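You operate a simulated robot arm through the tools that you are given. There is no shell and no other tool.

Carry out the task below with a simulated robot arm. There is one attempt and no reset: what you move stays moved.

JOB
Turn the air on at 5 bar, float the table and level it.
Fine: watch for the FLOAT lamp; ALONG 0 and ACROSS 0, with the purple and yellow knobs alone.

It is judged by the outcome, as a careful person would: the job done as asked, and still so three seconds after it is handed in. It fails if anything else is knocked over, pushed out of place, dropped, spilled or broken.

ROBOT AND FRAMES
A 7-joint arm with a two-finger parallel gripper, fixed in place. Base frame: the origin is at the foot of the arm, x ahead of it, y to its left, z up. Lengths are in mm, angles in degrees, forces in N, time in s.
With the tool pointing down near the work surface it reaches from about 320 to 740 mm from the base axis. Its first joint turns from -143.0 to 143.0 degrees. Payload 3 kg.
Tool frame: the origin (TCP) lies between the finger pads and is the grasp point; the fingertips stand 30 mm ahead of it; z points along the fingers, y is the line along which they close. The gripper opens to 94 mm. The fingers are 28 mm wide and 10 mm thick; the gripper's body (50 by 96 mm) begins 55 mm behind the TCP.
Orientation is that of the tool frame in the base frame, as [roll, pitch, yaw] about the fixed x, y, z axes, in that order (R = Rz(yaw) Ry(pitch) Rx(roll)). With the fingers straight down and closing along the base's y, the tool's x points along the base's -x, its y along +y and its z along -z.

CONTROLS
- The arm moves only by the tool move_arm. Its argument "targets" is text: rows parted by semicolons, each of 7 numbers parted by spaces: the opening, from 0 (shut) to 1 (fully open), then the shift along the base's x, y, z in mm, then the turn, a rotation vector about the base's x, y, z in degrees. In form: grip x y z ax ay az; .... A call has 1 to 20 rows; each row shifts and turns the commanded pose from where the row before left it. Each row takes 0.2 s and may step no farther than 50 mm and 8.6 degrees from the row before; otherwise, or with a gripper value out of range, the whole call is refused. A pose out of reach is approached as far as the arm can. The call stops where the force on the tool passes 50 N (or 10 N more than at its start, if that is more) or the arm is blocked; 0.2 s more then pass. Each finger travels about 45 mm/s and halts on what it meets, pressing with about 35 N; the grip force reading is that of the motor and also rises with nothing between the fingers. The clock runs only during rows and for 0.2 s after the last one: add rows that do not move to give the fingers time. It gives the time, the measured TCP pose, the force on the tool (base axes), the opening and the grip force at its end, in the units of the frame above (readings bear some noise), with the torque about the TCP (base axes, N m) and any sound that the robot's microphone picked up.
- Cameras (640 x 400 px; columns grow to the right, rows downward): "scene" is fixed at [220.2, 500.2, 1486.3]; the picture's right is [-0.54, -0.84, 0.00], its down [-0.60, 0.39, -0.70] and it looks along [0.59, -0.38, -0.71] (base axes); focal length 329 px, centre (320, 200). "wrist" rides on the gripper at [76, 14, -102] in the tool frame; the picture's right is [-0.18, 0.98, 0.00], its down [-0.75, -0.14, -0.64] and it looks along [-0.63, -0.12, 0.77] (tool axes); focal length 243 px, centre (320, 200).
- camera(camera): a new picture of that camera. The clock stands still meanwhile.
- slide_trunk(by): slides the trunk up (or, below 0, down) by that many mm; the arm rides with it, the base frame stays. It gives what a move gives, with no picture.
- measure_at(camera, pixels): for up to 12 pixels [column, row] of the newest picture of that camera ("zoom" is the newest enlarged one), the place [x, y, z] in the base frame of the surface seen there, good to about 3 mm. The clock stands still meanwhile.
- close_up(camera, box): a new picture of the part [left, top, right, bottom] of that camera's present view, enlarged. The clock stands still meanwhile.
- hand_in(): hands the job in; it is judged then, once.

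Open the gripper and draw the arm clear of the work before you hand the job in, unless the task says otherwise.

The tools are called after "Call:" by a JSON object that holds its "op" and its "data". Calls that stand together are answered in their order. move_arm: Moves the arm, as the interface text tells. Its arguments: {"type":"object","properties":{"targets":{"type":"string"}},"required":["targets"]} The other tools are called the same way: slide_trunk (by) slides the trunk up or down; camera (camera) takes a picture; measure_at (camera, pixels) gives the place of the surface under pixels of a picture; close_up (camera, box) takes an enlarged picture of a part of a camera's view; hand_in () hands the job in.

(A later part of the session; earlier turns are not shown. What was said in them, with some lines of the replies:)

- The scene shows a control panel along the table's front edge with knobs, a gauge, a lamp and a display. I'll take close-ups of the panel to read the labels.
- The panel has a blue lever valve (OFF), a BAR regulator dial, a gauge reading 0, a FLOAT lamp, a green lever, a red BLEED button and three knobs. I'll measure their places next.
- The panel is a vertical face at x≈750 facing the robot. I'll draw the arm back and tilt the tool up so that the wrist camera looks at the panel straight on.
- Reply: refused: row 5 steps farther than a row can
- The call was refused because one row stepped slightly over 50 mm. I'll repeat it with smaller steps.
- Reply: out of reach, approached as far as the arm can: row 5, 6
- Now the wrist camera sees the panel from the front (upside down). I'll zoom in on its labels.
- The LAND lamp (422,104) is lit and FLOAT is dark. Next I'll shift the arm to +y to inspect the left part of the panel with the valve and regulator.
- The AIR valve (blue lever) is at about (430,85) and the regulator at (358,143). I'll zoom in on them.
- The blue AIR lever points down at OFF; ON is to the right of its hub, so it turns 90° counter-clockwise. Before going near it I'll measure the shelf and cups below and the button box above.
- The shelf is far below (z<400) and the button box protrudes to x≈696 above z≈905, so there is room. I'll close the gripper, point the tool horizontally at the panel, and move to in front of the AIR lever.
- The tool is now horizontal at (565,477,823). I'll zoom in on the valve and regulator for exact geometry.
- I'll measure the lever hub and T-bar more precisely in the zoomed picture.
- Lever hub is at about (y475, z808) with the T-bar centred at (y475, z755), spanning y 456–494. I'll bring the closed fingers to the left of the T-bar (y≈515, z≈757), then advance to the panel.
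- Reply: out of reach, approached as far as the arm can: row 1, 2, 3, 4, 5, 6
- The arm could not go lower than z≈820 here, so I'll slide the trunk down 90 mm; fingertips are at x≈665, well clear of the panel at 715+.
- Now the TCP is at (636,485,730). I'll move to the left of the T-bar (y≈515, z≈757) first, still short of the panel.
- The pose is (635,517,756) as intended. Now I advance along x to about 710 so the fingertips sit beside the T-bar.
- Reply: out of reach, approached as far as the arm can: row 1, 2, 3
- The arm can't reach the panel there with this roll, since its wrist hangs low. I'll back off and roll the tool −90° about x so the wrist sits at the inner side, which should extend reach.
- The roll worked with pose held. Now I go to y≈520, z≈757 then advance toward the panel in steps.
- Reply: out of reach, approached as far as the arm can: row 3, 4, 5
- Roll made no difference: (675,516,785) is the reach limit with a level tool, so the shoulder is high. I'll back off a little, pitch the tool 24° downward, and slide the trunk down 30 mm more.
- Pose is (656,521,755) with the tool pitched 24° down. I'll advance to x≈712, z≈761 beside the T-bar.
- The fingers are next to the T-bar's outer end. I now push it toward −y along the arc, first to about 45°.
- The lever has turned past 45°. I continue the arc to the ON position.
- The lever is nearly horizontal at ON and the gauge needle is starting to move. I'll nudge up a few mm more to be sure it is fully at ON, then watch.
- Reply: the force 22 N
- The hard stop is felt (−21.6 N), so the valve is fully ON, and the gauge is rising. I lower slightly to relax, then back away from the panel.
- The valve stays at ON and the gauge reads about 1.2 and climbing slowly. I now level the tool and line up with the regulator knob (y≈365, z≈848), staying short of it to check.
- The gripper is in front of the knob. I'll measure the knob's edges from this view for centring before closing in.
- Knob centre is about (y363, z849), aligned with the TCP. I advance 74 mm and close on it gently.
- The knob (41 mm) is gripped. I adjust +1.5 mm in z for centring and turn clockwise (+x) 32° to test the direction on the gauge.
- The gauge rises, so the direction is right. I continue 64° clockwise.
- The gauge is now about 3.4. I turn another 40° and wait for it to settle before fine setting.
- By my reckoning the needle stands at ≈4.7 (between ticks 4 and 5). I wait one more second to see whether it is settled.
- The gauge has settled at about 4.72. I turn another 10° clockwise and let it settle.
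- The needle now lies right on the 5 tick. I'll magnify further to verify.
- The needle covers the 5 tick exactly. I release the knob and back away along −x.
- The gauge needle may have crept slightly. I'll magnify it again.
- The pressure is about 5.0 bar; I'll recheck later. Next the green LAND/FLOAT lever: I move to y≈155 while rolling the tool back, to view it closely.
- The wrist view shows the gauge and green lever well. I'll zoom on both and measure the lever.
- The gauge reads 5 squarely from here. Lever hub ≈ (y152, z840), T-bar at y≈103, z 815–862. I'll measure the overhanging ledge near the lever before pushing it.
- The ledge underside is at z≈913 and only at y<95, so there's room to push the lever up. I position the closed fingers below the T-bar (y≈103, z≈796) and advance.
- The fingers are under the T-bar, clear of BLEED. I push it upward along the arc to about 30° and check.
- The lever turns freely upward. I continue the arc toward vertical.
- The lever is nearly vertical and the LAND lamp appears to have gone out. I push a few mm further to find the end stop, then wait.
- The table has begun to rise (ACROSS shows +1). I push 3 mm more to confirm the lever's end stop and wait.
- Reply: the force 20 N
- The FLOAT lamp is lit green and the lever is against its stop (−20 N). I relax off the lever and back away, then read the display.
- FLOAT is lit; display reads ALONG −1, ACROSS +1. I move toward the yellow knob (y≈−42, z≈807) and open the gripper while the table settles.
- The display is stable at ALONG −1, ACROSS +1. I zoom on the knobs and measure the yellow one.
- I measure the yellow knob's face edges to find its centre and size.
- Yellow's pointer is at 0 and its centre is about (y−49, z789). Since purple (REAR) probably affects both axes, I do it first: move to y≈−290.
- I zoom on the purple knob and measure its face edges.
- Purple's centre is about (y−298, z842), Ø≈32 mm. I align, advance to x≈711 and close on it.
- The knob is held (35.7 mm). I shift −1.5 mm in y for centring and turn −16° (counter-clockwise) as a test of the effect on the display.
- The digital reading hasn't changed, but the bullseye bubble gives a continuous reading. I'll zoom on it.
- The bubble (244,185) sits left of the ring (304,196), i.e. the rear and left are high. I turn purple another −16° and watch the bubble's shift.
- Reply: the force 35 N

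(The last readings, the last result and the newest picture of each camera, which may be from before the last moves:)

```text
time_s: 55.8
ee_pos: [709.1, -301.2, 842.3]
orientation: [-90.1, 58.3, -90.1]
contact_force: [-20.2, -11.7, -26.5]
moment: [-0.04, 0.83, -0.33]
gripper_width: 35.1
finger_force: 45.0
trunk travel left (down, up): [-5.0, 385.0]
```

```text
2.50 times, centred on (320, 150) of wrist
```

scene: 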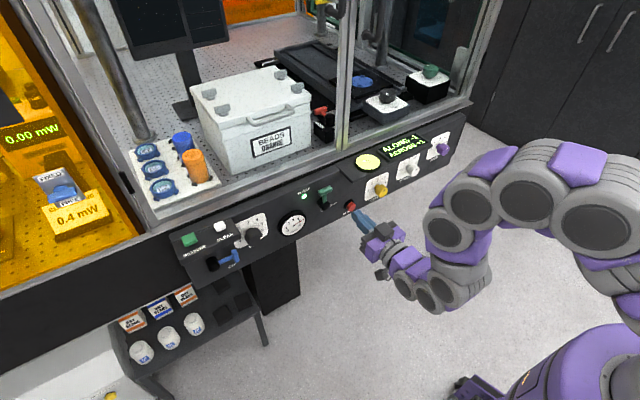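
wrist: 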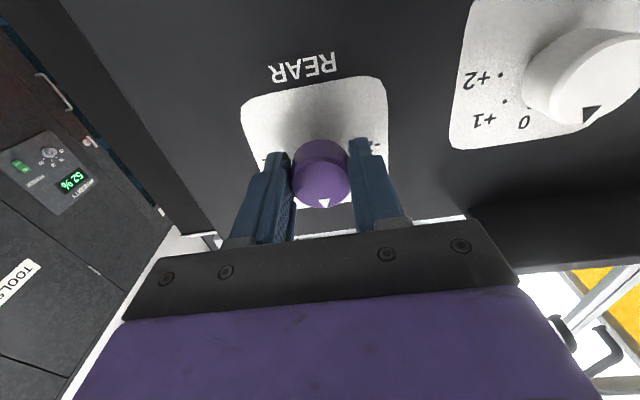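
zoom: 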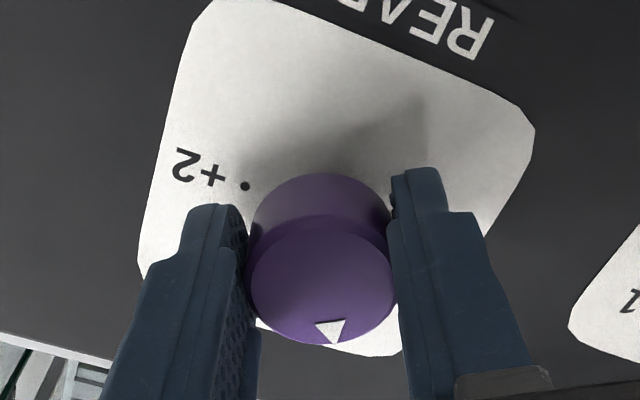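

Now ALONG −2, ACROSS 0; the bubble (237,221) is nearly purely along the left axis. I turn purple 3° more with a small centring correction (z −2) to zero ACROSS exactly.

Call:
{"op": "move_arm", "data": {"targets": "0.2 0 0 -2 -3 0 0; 0.2 0 0 0 0 0 0; 0.2 0 0 0 0 0 0; 0.2 0 0 0 0 0 0; 0.2 0 0 0 0 0 0; 0.2 0 0 0 0 0 0; 0.2 0 0 0 0 0 0; 0.2 0 0 0 0 0 0; 0.2 0 0 0 0 0 0"}}

Call:
{"op": "close_up", "data": {"camera": "scene", "box": [356, 152, 382, 172]}}

```text
time_s: 57.8
ee_pos: [709.4, -301.6, 842.5]
orientation: [-89.8, 55.1, -89.8]
contact_force: [-6.6, -15.2, -2.9]
moment: [-0.01, -0.01, -0.36]
gripper_width: 35.5
finger_force: 44.8
trunk travel left (down, up): [-5.0, 385.0]
```

```text
16.00 times, centred on (369, 162) of scene
```

zoom: 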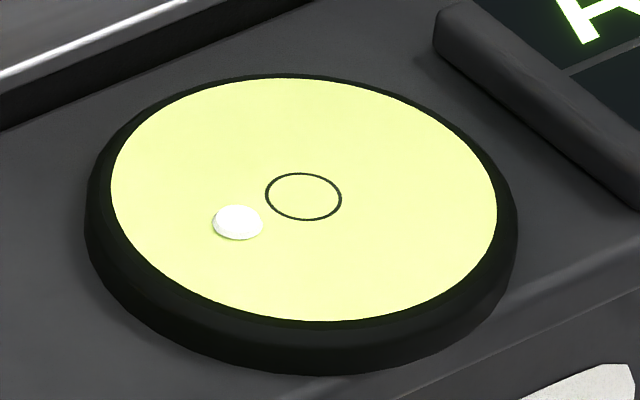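

ACROSS is near zero now. I release purple, back off, roll the tool back and travel to the yellow knob.

Call:
{"op": "move_arm", "data": {"targets": "0.45 0 0 0 0 0 0; 0.62 0 0 0 0 0 0; 0.62 0 0 0 0 0 0; 0.62 -35 0 0 0 0 0; 0.62 -45 0 0 0 0 0; 0.62 -15 20 -5 7 0 0; 0.62 0 45 -8 7 0 0; 0.62 0 45 -8 7 0 0; 0.62 0 45 -8 7 0 0; 0.62 0 45 -8 7 0 0; 0.62 0 45 -10 0 0 0; 0.62 0 0 0 0 0 0"}}

Call:
{"op": "close_up", "data": {"camera": "scene", "box": [356, 152, 382, 172]}}

Call:
{"op": "close_up", "data": {"camera": "scene", "box": [320, 110, 480, 220]}}

Call:
{"op": "camera", "data": {"camera": "wrist"}}

```text
time_s: 60.4
ee_pos: [614.6, -53.6, 795.4]
orientation: [15.7, 90.0, 15.7]
contact_force: [-0.8, -0.6, 0.6]
moment: [0.01, -0.01, 0.01]
gripper_width: 58.6
finger_force: 0.0
trunk travel left (down, up): [-5.0, 385.0]
```

```text
16.00 times, centred on (369, 162) of scene
```

zoom: 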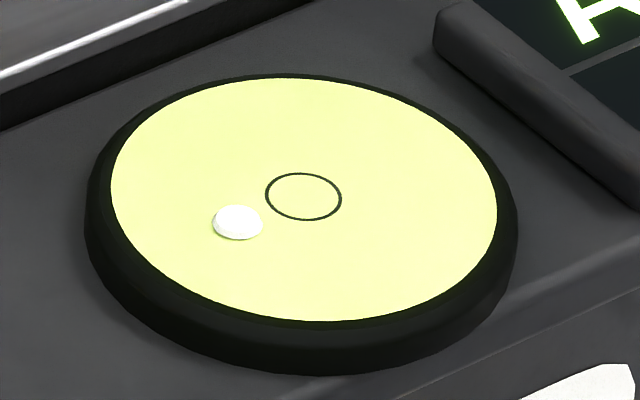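

```text
3.64 times, centred on (400, 165) of scene
```

zoom: 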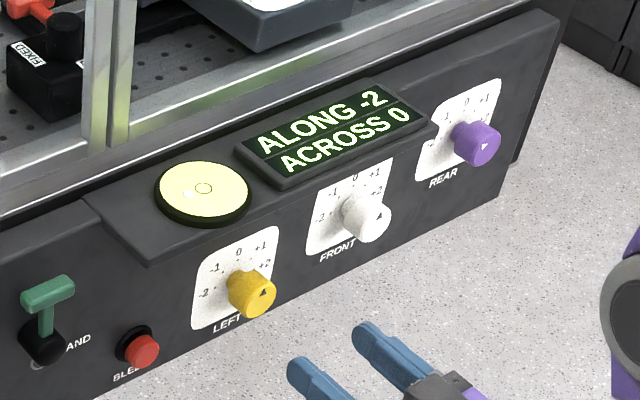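

```text
taken
```

wrist: 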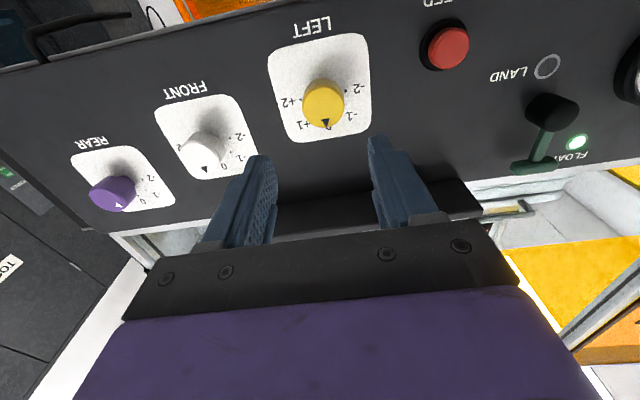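

FLOAT remains lit; ALONG −2, ACROSS 0. I re-measure the yellow knob's face from this closer alignment.

Call:
{"op": "close_up", "data": {"camera": "wrist", "box": [280, 60, 370, 150]}}

Call:
{"op": "measure_at", "data": {"camera": "wrist", "pixels": [[304, 105], [343, 107], [323, 88], [325, 127], [323, 107], [326, 124]]}}

```text
4.44 times, centred on (325, 105) of wrist
```

zoom: 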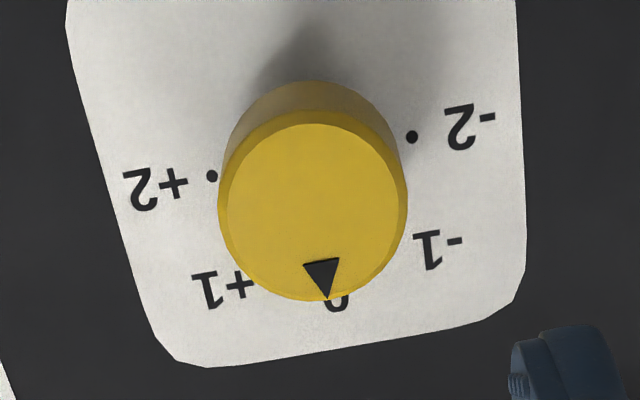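

```text
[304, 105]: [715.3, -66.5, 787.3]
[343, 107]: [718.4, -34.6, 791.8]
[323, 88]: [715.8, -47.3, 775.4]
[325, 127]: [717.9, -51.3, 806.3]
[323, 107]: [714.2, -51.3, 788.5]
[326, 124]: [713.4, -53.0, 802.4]
```

Yellow's centre is about (y−51, z791). I align, advance and close on it.

Call:
{"op": "move_arm", "data": {"targets": "0.62 0 1.6 -4.6 0 0 0; 0.62 35 0 0 0 0 0; 0.62 35 0 0 0 0 0; 0.62 25 0 0 0 0 0; 0.5 0 0 0 0 0 0; 0.3 0 0 0 0 0 0; 0.2 0 0 0 0 0 0; 0.2 0 0 0 0 0 0"}}

Call:
{"op": "close_up", "data": {"camera": "scene", "box": [320, 110, 480, 220]}}

Call:
{"op": "camera", "data": {"camera": "wrist"}}

```text
time_s: 62.2
ee_pos: [710.1, -50.5, 790.1]
orientation: [-44.3, 89.9, -44.0]
contact_force: [4.6, 17.6, 2.3]
moment: [-0.02, -0.02, 0.49]
gripper_width: 35.8
finger_force: 44.8
trunk travel left (down, up): [-5.0, 385.0]
```

```text
3.64 times, centred on (400, 165) of scene
```

zoom: 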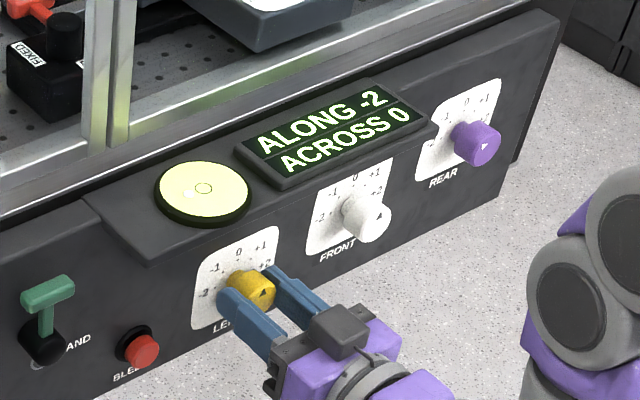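

```text
taken
```

wrist: 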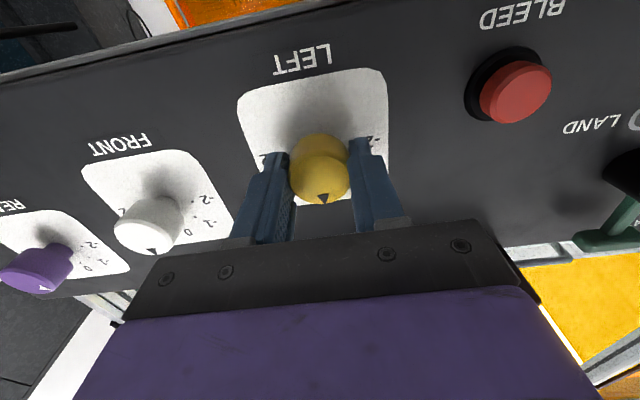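

Yellow is held; force +17.6 N in y says shift +2 mm. I centre and turn −16°, then watch the bubble.

Call:
{"op": "move_arm", "data": {"targets": "0.2 0 2.2 0 0 0 0; 0.2 0 0 0 -8 0 0; 0.2 0 0 0 -8 0 0; 0.2 0 0 0 0 0 0; 0.2 0 0 0 0 0 0; 0.2 0 0 0 0 0 0; 0.2 0 0 0 0 0 0; 0.2 0 0 0 0 0 0; 0.2 0 0 0 0 0 0; 0.2 0 0 0 0 0 0; 0.2 0 0 0 0 0 0"}}

Call:
{"op": "close_up", "data": {"camera": "scene", "box": [356, 152, 382, 172]}}

Call:
{"op": "close_up", "data": {"camera": "scene", "box": [350, 120, 450, 190]}}

```text
time_s: 64.6
ee_pos: [709.7, -49.9, 789.7]
orientation: [-89.7, 73.9, -89.7]
contact_force: [20.4, 15.7, 8.8]
moment: [0.02, -0.3, 0.38]
gripper_width: 35.3
finger_force: 45.3
trunk travel left (down, up): [-5.0, 385.0]
```

```text
16.00 times, centred on (369, 162) of scene
```

zoom: 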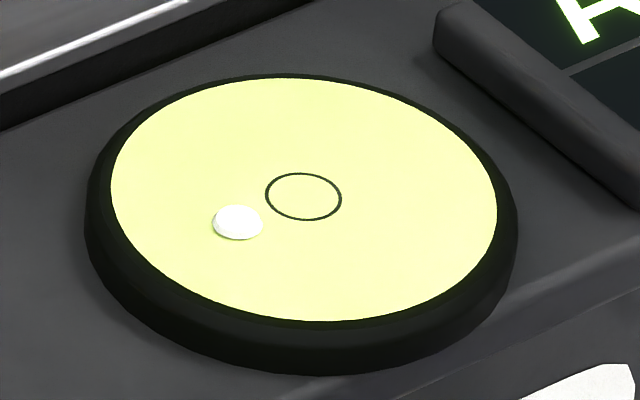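

```text
5.71 times, centred on (400, 155) of scene
```

zoom: 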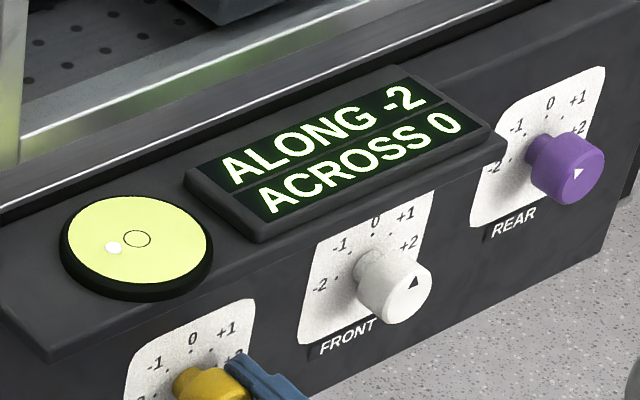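

The bubble hasn't moved. I check whether the yellow knob actually turned with the fingers.

Call:
{"op": "close_up", "data": {"camera": "wrist", "box": [230, 70, 410, 230]}}

Call:
{"op": "move_arm", "data": {"targets": "0.2 0 0 0 0 0 0; 0.2 0 0 0 0 0 0; 0.2 0 0 0 0 0 0; 0.2 0 0 0 0 0 0; 0.2 0 0 0 0 0 0"}}

Call:
{"op": "close_up", "data": {"camera": "scene", "box": [356, 152, 382, 172]}}

```text
2.50 times, centred on (320, 150) of wrist
```

zoom: 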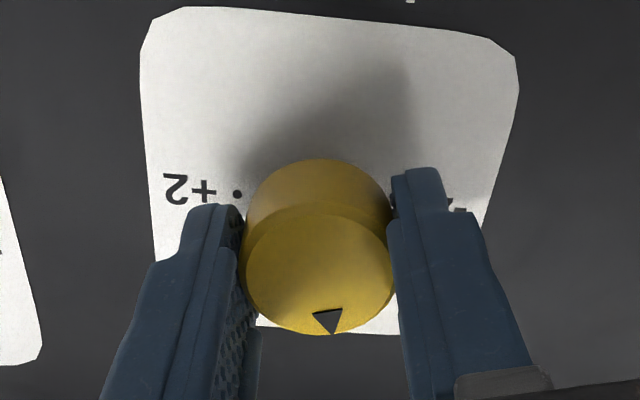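

```text
time_s: 65.8
ee_pos: [710.1, -49.8, 790.3]
orientation: [-89.7, 74.0, -89.5]
contact_force: [23.4, 14.8, 9.7]
moment: [0.03, -0.36, 0.37]
gripper_width: 35.4
finger_force: 44.4
trunk travel left (down, up): [-5.0, 385.0]
```

```text
16.00 times, centred on (369, 162) of scene
```

zoom: 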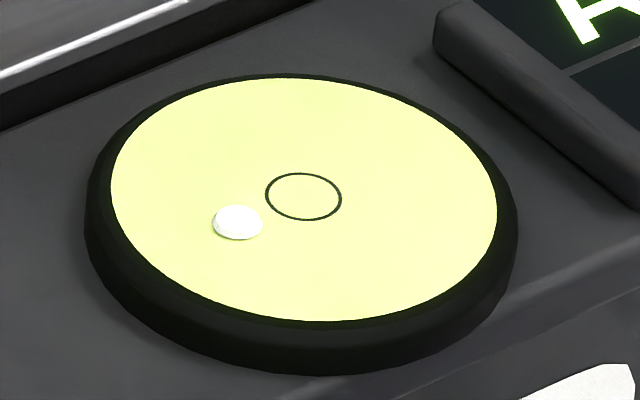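

The knob did turn; evidently the knobs work in steps of one mark (40°), switching at half-way. I turn yellow further −16° (total −32°) to pass to the −1 step.

Call:
{"op": "move_arm", "data": {"targets": "0.2 -1 1 0 -8 0 0; 0.2 -1 0 0 -8 0 0; 0.2 0 0 0 0 0 0; 0.2 0 0 0 0 0 0; 0.2 0 0 0 0 0 0; 0.2 0 0 0 0 0 0; 0.2 0 0 0 0 0 0; 0.2 0 0 0 0 0 0; 0.2 0 0 0 0 0 0; 0.2 0 0 0 0 0 0"}}

Call:
{"op": "close_up", "data": {"camera": "scene", "box": [356, 152, 382, 172]}}

Call:
{"op": "close_up", "data": {"camera": "scene", "box": [350, 120, 450, 190]}}

```text
time_s: 68.0
ee_pos: [708.3, -49.1, 789.3]
orientation: [-89.9, 58.0, -89.9]
contact_force: [37.5, -0.3, 11.2]
moment: [0.02, -0.17, -0.06]
gripper_width: 35.5
finger_force: 44.7
trunk travel left (down, up): [-5.0, 385.0]
```

```text
16.00 times, centred on (369, 162) of scene
```

zoom: 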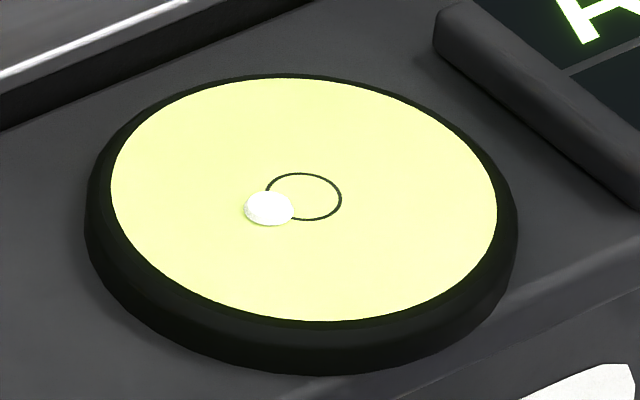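

```text
5.71 times, centred on (400, 155) of scene
```

zoom: 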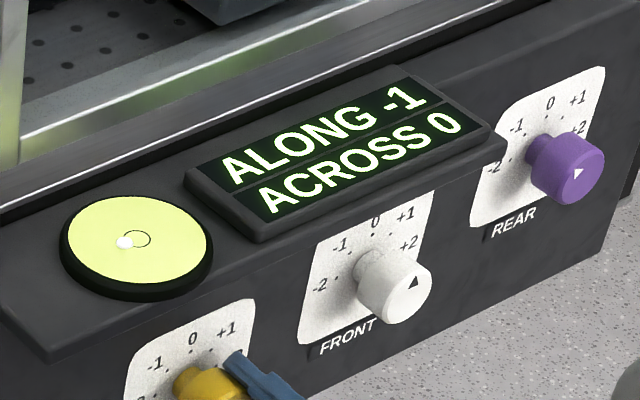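

ALONG is now −1 with ACROSS 0, so yellow needs −2. I relieve the axial pull (+3 mm x) and turn another −24°.

Call:
{"op": "move_arm", "data": {"targets": "0.2 3 0 -1 0 0 0; 0.2 0 0 0 -8 0 0; 0.2 0 0 0 -8 0 0; 0.2 0 0 0 -8 0 0; 0.2 0 0 0 0 0 0"}}

```text
time_s: 69.2
ee_pos: [708.3, -50.2, 789.7]
orientation: [-90.0, 33.9, -89.9]
contact_force: [-25.5, 1.7, 10.5]
moment: [-0.01, 0.36, -0.67]
gripper_width: 35.6
finger_force: 44.5
trunk travel left (down, up): [-5.0, 385.0]
```

Total is now −56°. I ease x by −2 mm and turn the remaining −24° to reach the −2 mark.

Call:
{"op": "move_arm", "data": {"targets": "0.2 -2 0 0 -8 0 0; 0.2 0 0 0 -8 0 0; 0.2 0 0 0 -8 0 0; 0.2 0 0 0 0 0 0; 0.2 0 0 0 0 0 0; 0.2 0 0 0 0 0 0; 0.2 0 0 0 0 0 0; 0.2 0 0 0 0 0 0; 0.2 0 0 0 0 0 0; 0.2 0 0 0 0 0 0; 0.2 0 0 0 0 0 0"}}

Call:
{"op": "close_up", "data": {"camera": "scene", "box": [356, 152, 382, 172]}}

Call:
{"op": "close_up", "data": {"camera": "scene", "box": [350, 120, 450, 190]}}

Call:
{"op": "close_up", "data": {"camera": "wrist", "box": [230, 70, 410, 230]}}

```text
time_s: 71.6
ee_pos: [708.4, -49.5, 790.0]
orientation: [-90.0, 10.1, -89.9]
contact_force: [8.6, -1.0, 6.0]
moment: [-0.05, -0.18, -0.1]
gripper_width: 35.0
finger_force: 45.4
trunk travel left (down, up): [-5.0, 385.0]
```

```text
16.00 times, centred on (369, 162) of scene
```

zoom: 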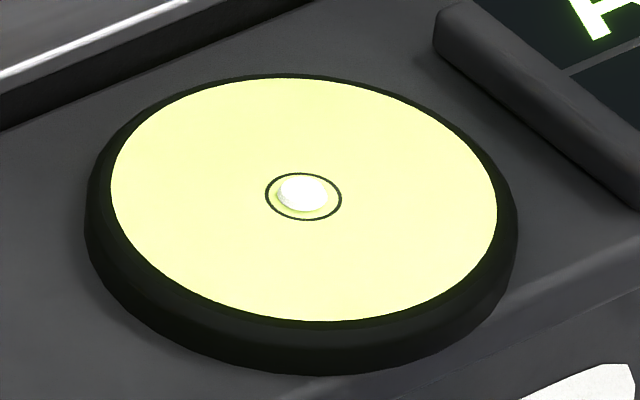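

```text
5.71 times, centred on (400, 155) of scene
```

zoom: 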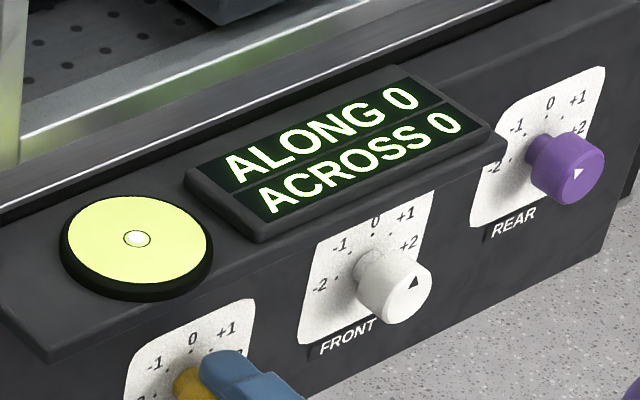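

```text
2.50 times, centred on (320, 150) of wrist
```

zoom: 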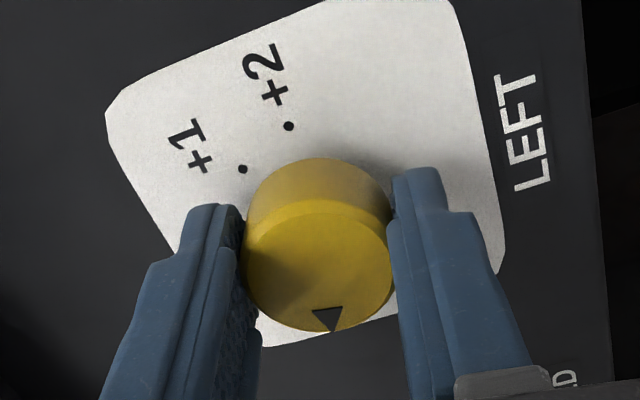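

ALONG 0 and ACROSS 0, with the bubble centred in the ring. I release yellow and retract straight back, then re-verify everything.

Call:
{"op": "move_arm", "data": {"targets": "0.45 0 0 0 0 0 0; 0.6 0 0 0 0 0 0; 0.6 0 0 0 0 0 0; 0.6 -30 0 0 0 0 0; 0.6 -45 0 0 0 0 0; 0.6 -25 0 0 0 0 0; 0.6 0 0 0 0 0 0; 0.6 0 0 0 0 0 0"}}

Call:
{"op": "camera", "data": {"camera": "scene"}}

Call:
{"op": "close_up", "data": {"camera": "scene", "box": [270, 120, 470, 240]}}

Call:
{"op": "close_up", "data": {"camera": "scene", "box": [270, 200, 310, 240]}}

Call:
{"op": "camera", "data": {"camera": "wrist"}}

```text
time_s: 73.4
ee_pos: [608.1, -49.8, 788.6]
orientation: [-90.0, 10.1, -89.9]
contact_force: [0.3, 0.0, 0.3]
moment: [0.02, 0.01, 0.0]
gripper_width: 56.3
finger_force: 0.1
trunk travel left (down, up): [-5.0, 385.0]
```

```text
taken
```

scene: 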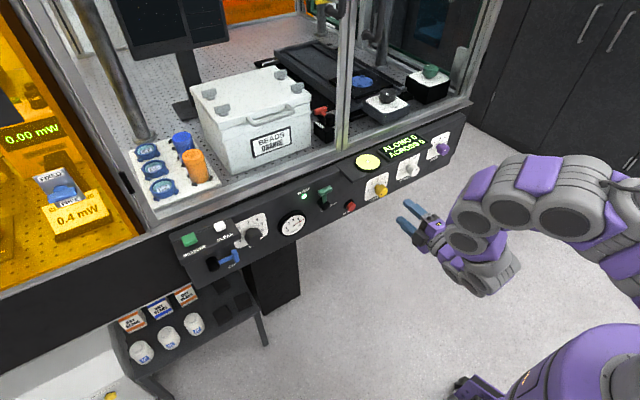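

```text
3.20 times, centred on (370, 180) of scene
```

zoom: 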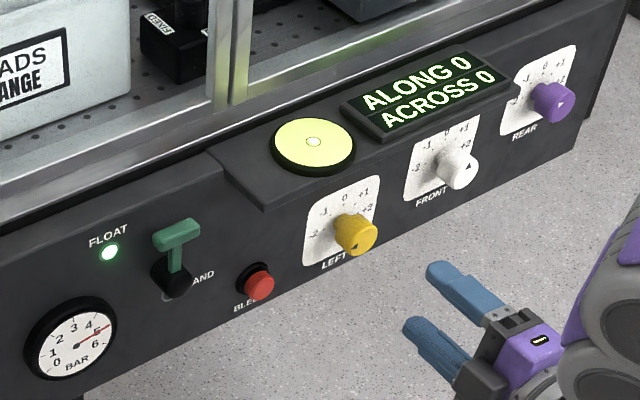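

```text
10.00 times, centred on (290, 220) of scene
```

zoom: 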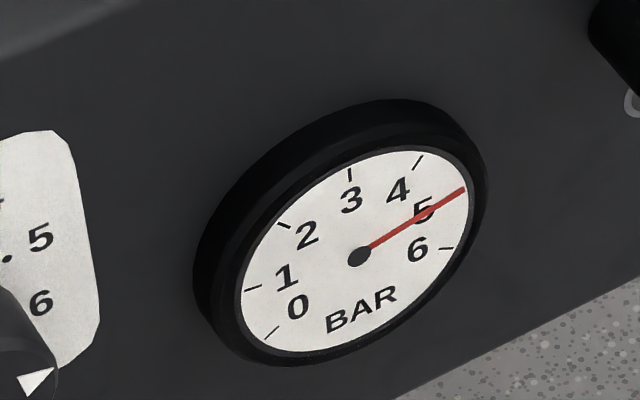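

```text
taken
```

wrist: 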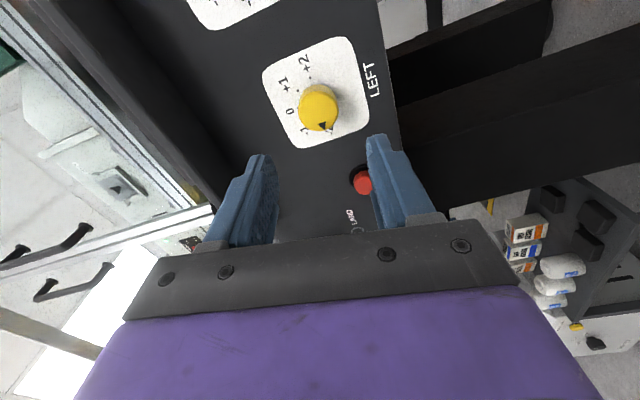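

All good: FLOAT lit, gauge on 5, ALONG 0, ACROSS 0 after release. I open the gripper, draw the arm further clear and wait to confirm stability.

Call:
{"op": "move_arm", "data": {"targets": "0.8 -25 0 5 0 0 0; 1 -25 0 5 0 0 0; 1 -20 0 5 0 0 0; 1 0 0 0 0 0 0; 1 0 0 0 0 0 0; 1 0 0 0 0 0 0; 1 0 0 0 0 0 0; 1 0 0 0 0 0 0; 1 0 0 0 0 0 0; 1 0 0 0 0 0 0; 1 0 0 0 0 0 0; 1 0 0 0 0 0 0; 1 0 0 0 0 0 0; 1 0 0 0 0 0 0; 1 0 0 0 0 0 0"}}

Call:
{"op": "close_up", "data": {"camera": "scene", "box": [270, 120, 470, 240]}}

Call:
{"op": "close_up", "data": {"camera": "scene", "box": [170, 180, 330, 290]}}

Call:
{"op": "close_up", "data": {"camera": "scene", "box": [284, 210, 304, 230]}}

Call:
{"op": "camera", "data": {"camera": "scene"}}

```text
time_s: 76.6
ee_pos: [549.4, -48.8, 802.2]
orientation: [-89.9, 10.1, -89.9]
contact_force: [0.3, 0.7, -0.2]
moment: [-0.01, -0.02, 0.0]
gripper_width: 93.8
finger_force: 0.1
out of reach, approached as far as the arm can: row 3
trunk travel left (down, up): [-5.0, 385.0]
```

```text
3.20 times, centred on (370, 180) of scene
```

zoom: 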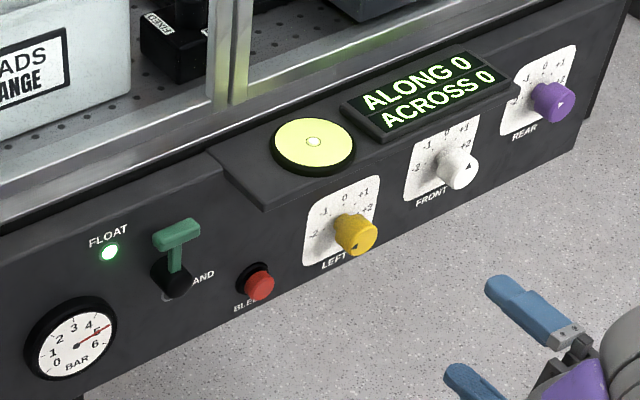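

```text
3.64 times, centred on (250, 235) of scene
```

zoom: 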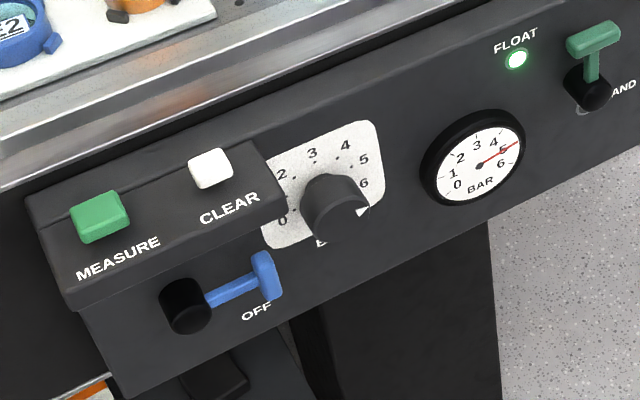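

```text
16.00 times, centred on (294, 220) of scene
```

zoom: 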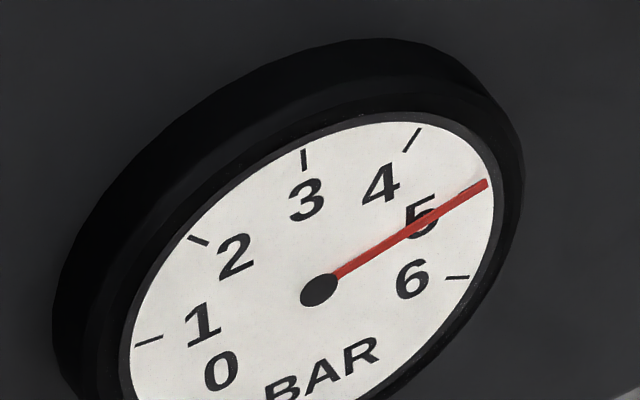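

```text
taken
```

scene: 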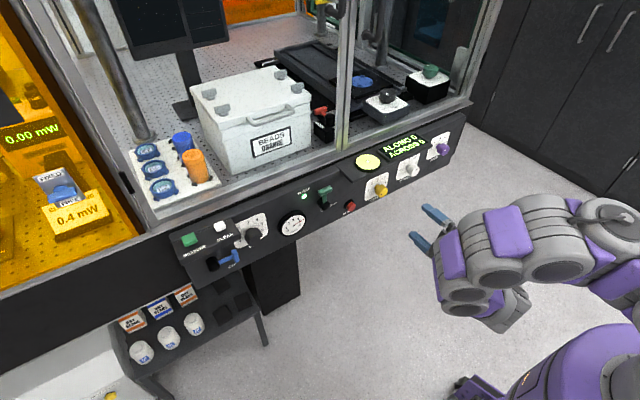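

Everything holds: AIR lever at ON, gauge on 5 bar, FLOAT lamp lit, ALONG 0 / ACROSS 0, bubble centred, arm clear with the gripper open. Handing in.

Call:
{"op": "hand_in", "data": {}}

```text
The job is handed in.
```

The air is on at 5 bar, the table is floating, and it is level. I handed the job in with everything still holding 5 seconds after I let go of the last knob.

- **Air:** the blue AIR lever is against its stop at ON. I set the regulator by the gauge, and the needle sits on the 5 mark (about 5.0 to 5.05 bar).
- **Float:** the green lever is turned up from LAND to its stop, and the FLOAT lamp is lit.
- **Level:** the display reads ALONG 0 and ACROSS 0, and the bubble is centred in its ring. I used only yellow (LEFT, now at −2) and purple (REAR, now on the −1 step).

The knobs work in steps. Purple's pointer stops about 5° short of the −1 mark, but it is well inside that step and the reading did not change when I released it.

I didn't touch the white knob, BLEED, MEASURE or CLEAR, and nothing else was moved. The arm is drawn back with the gripper open.
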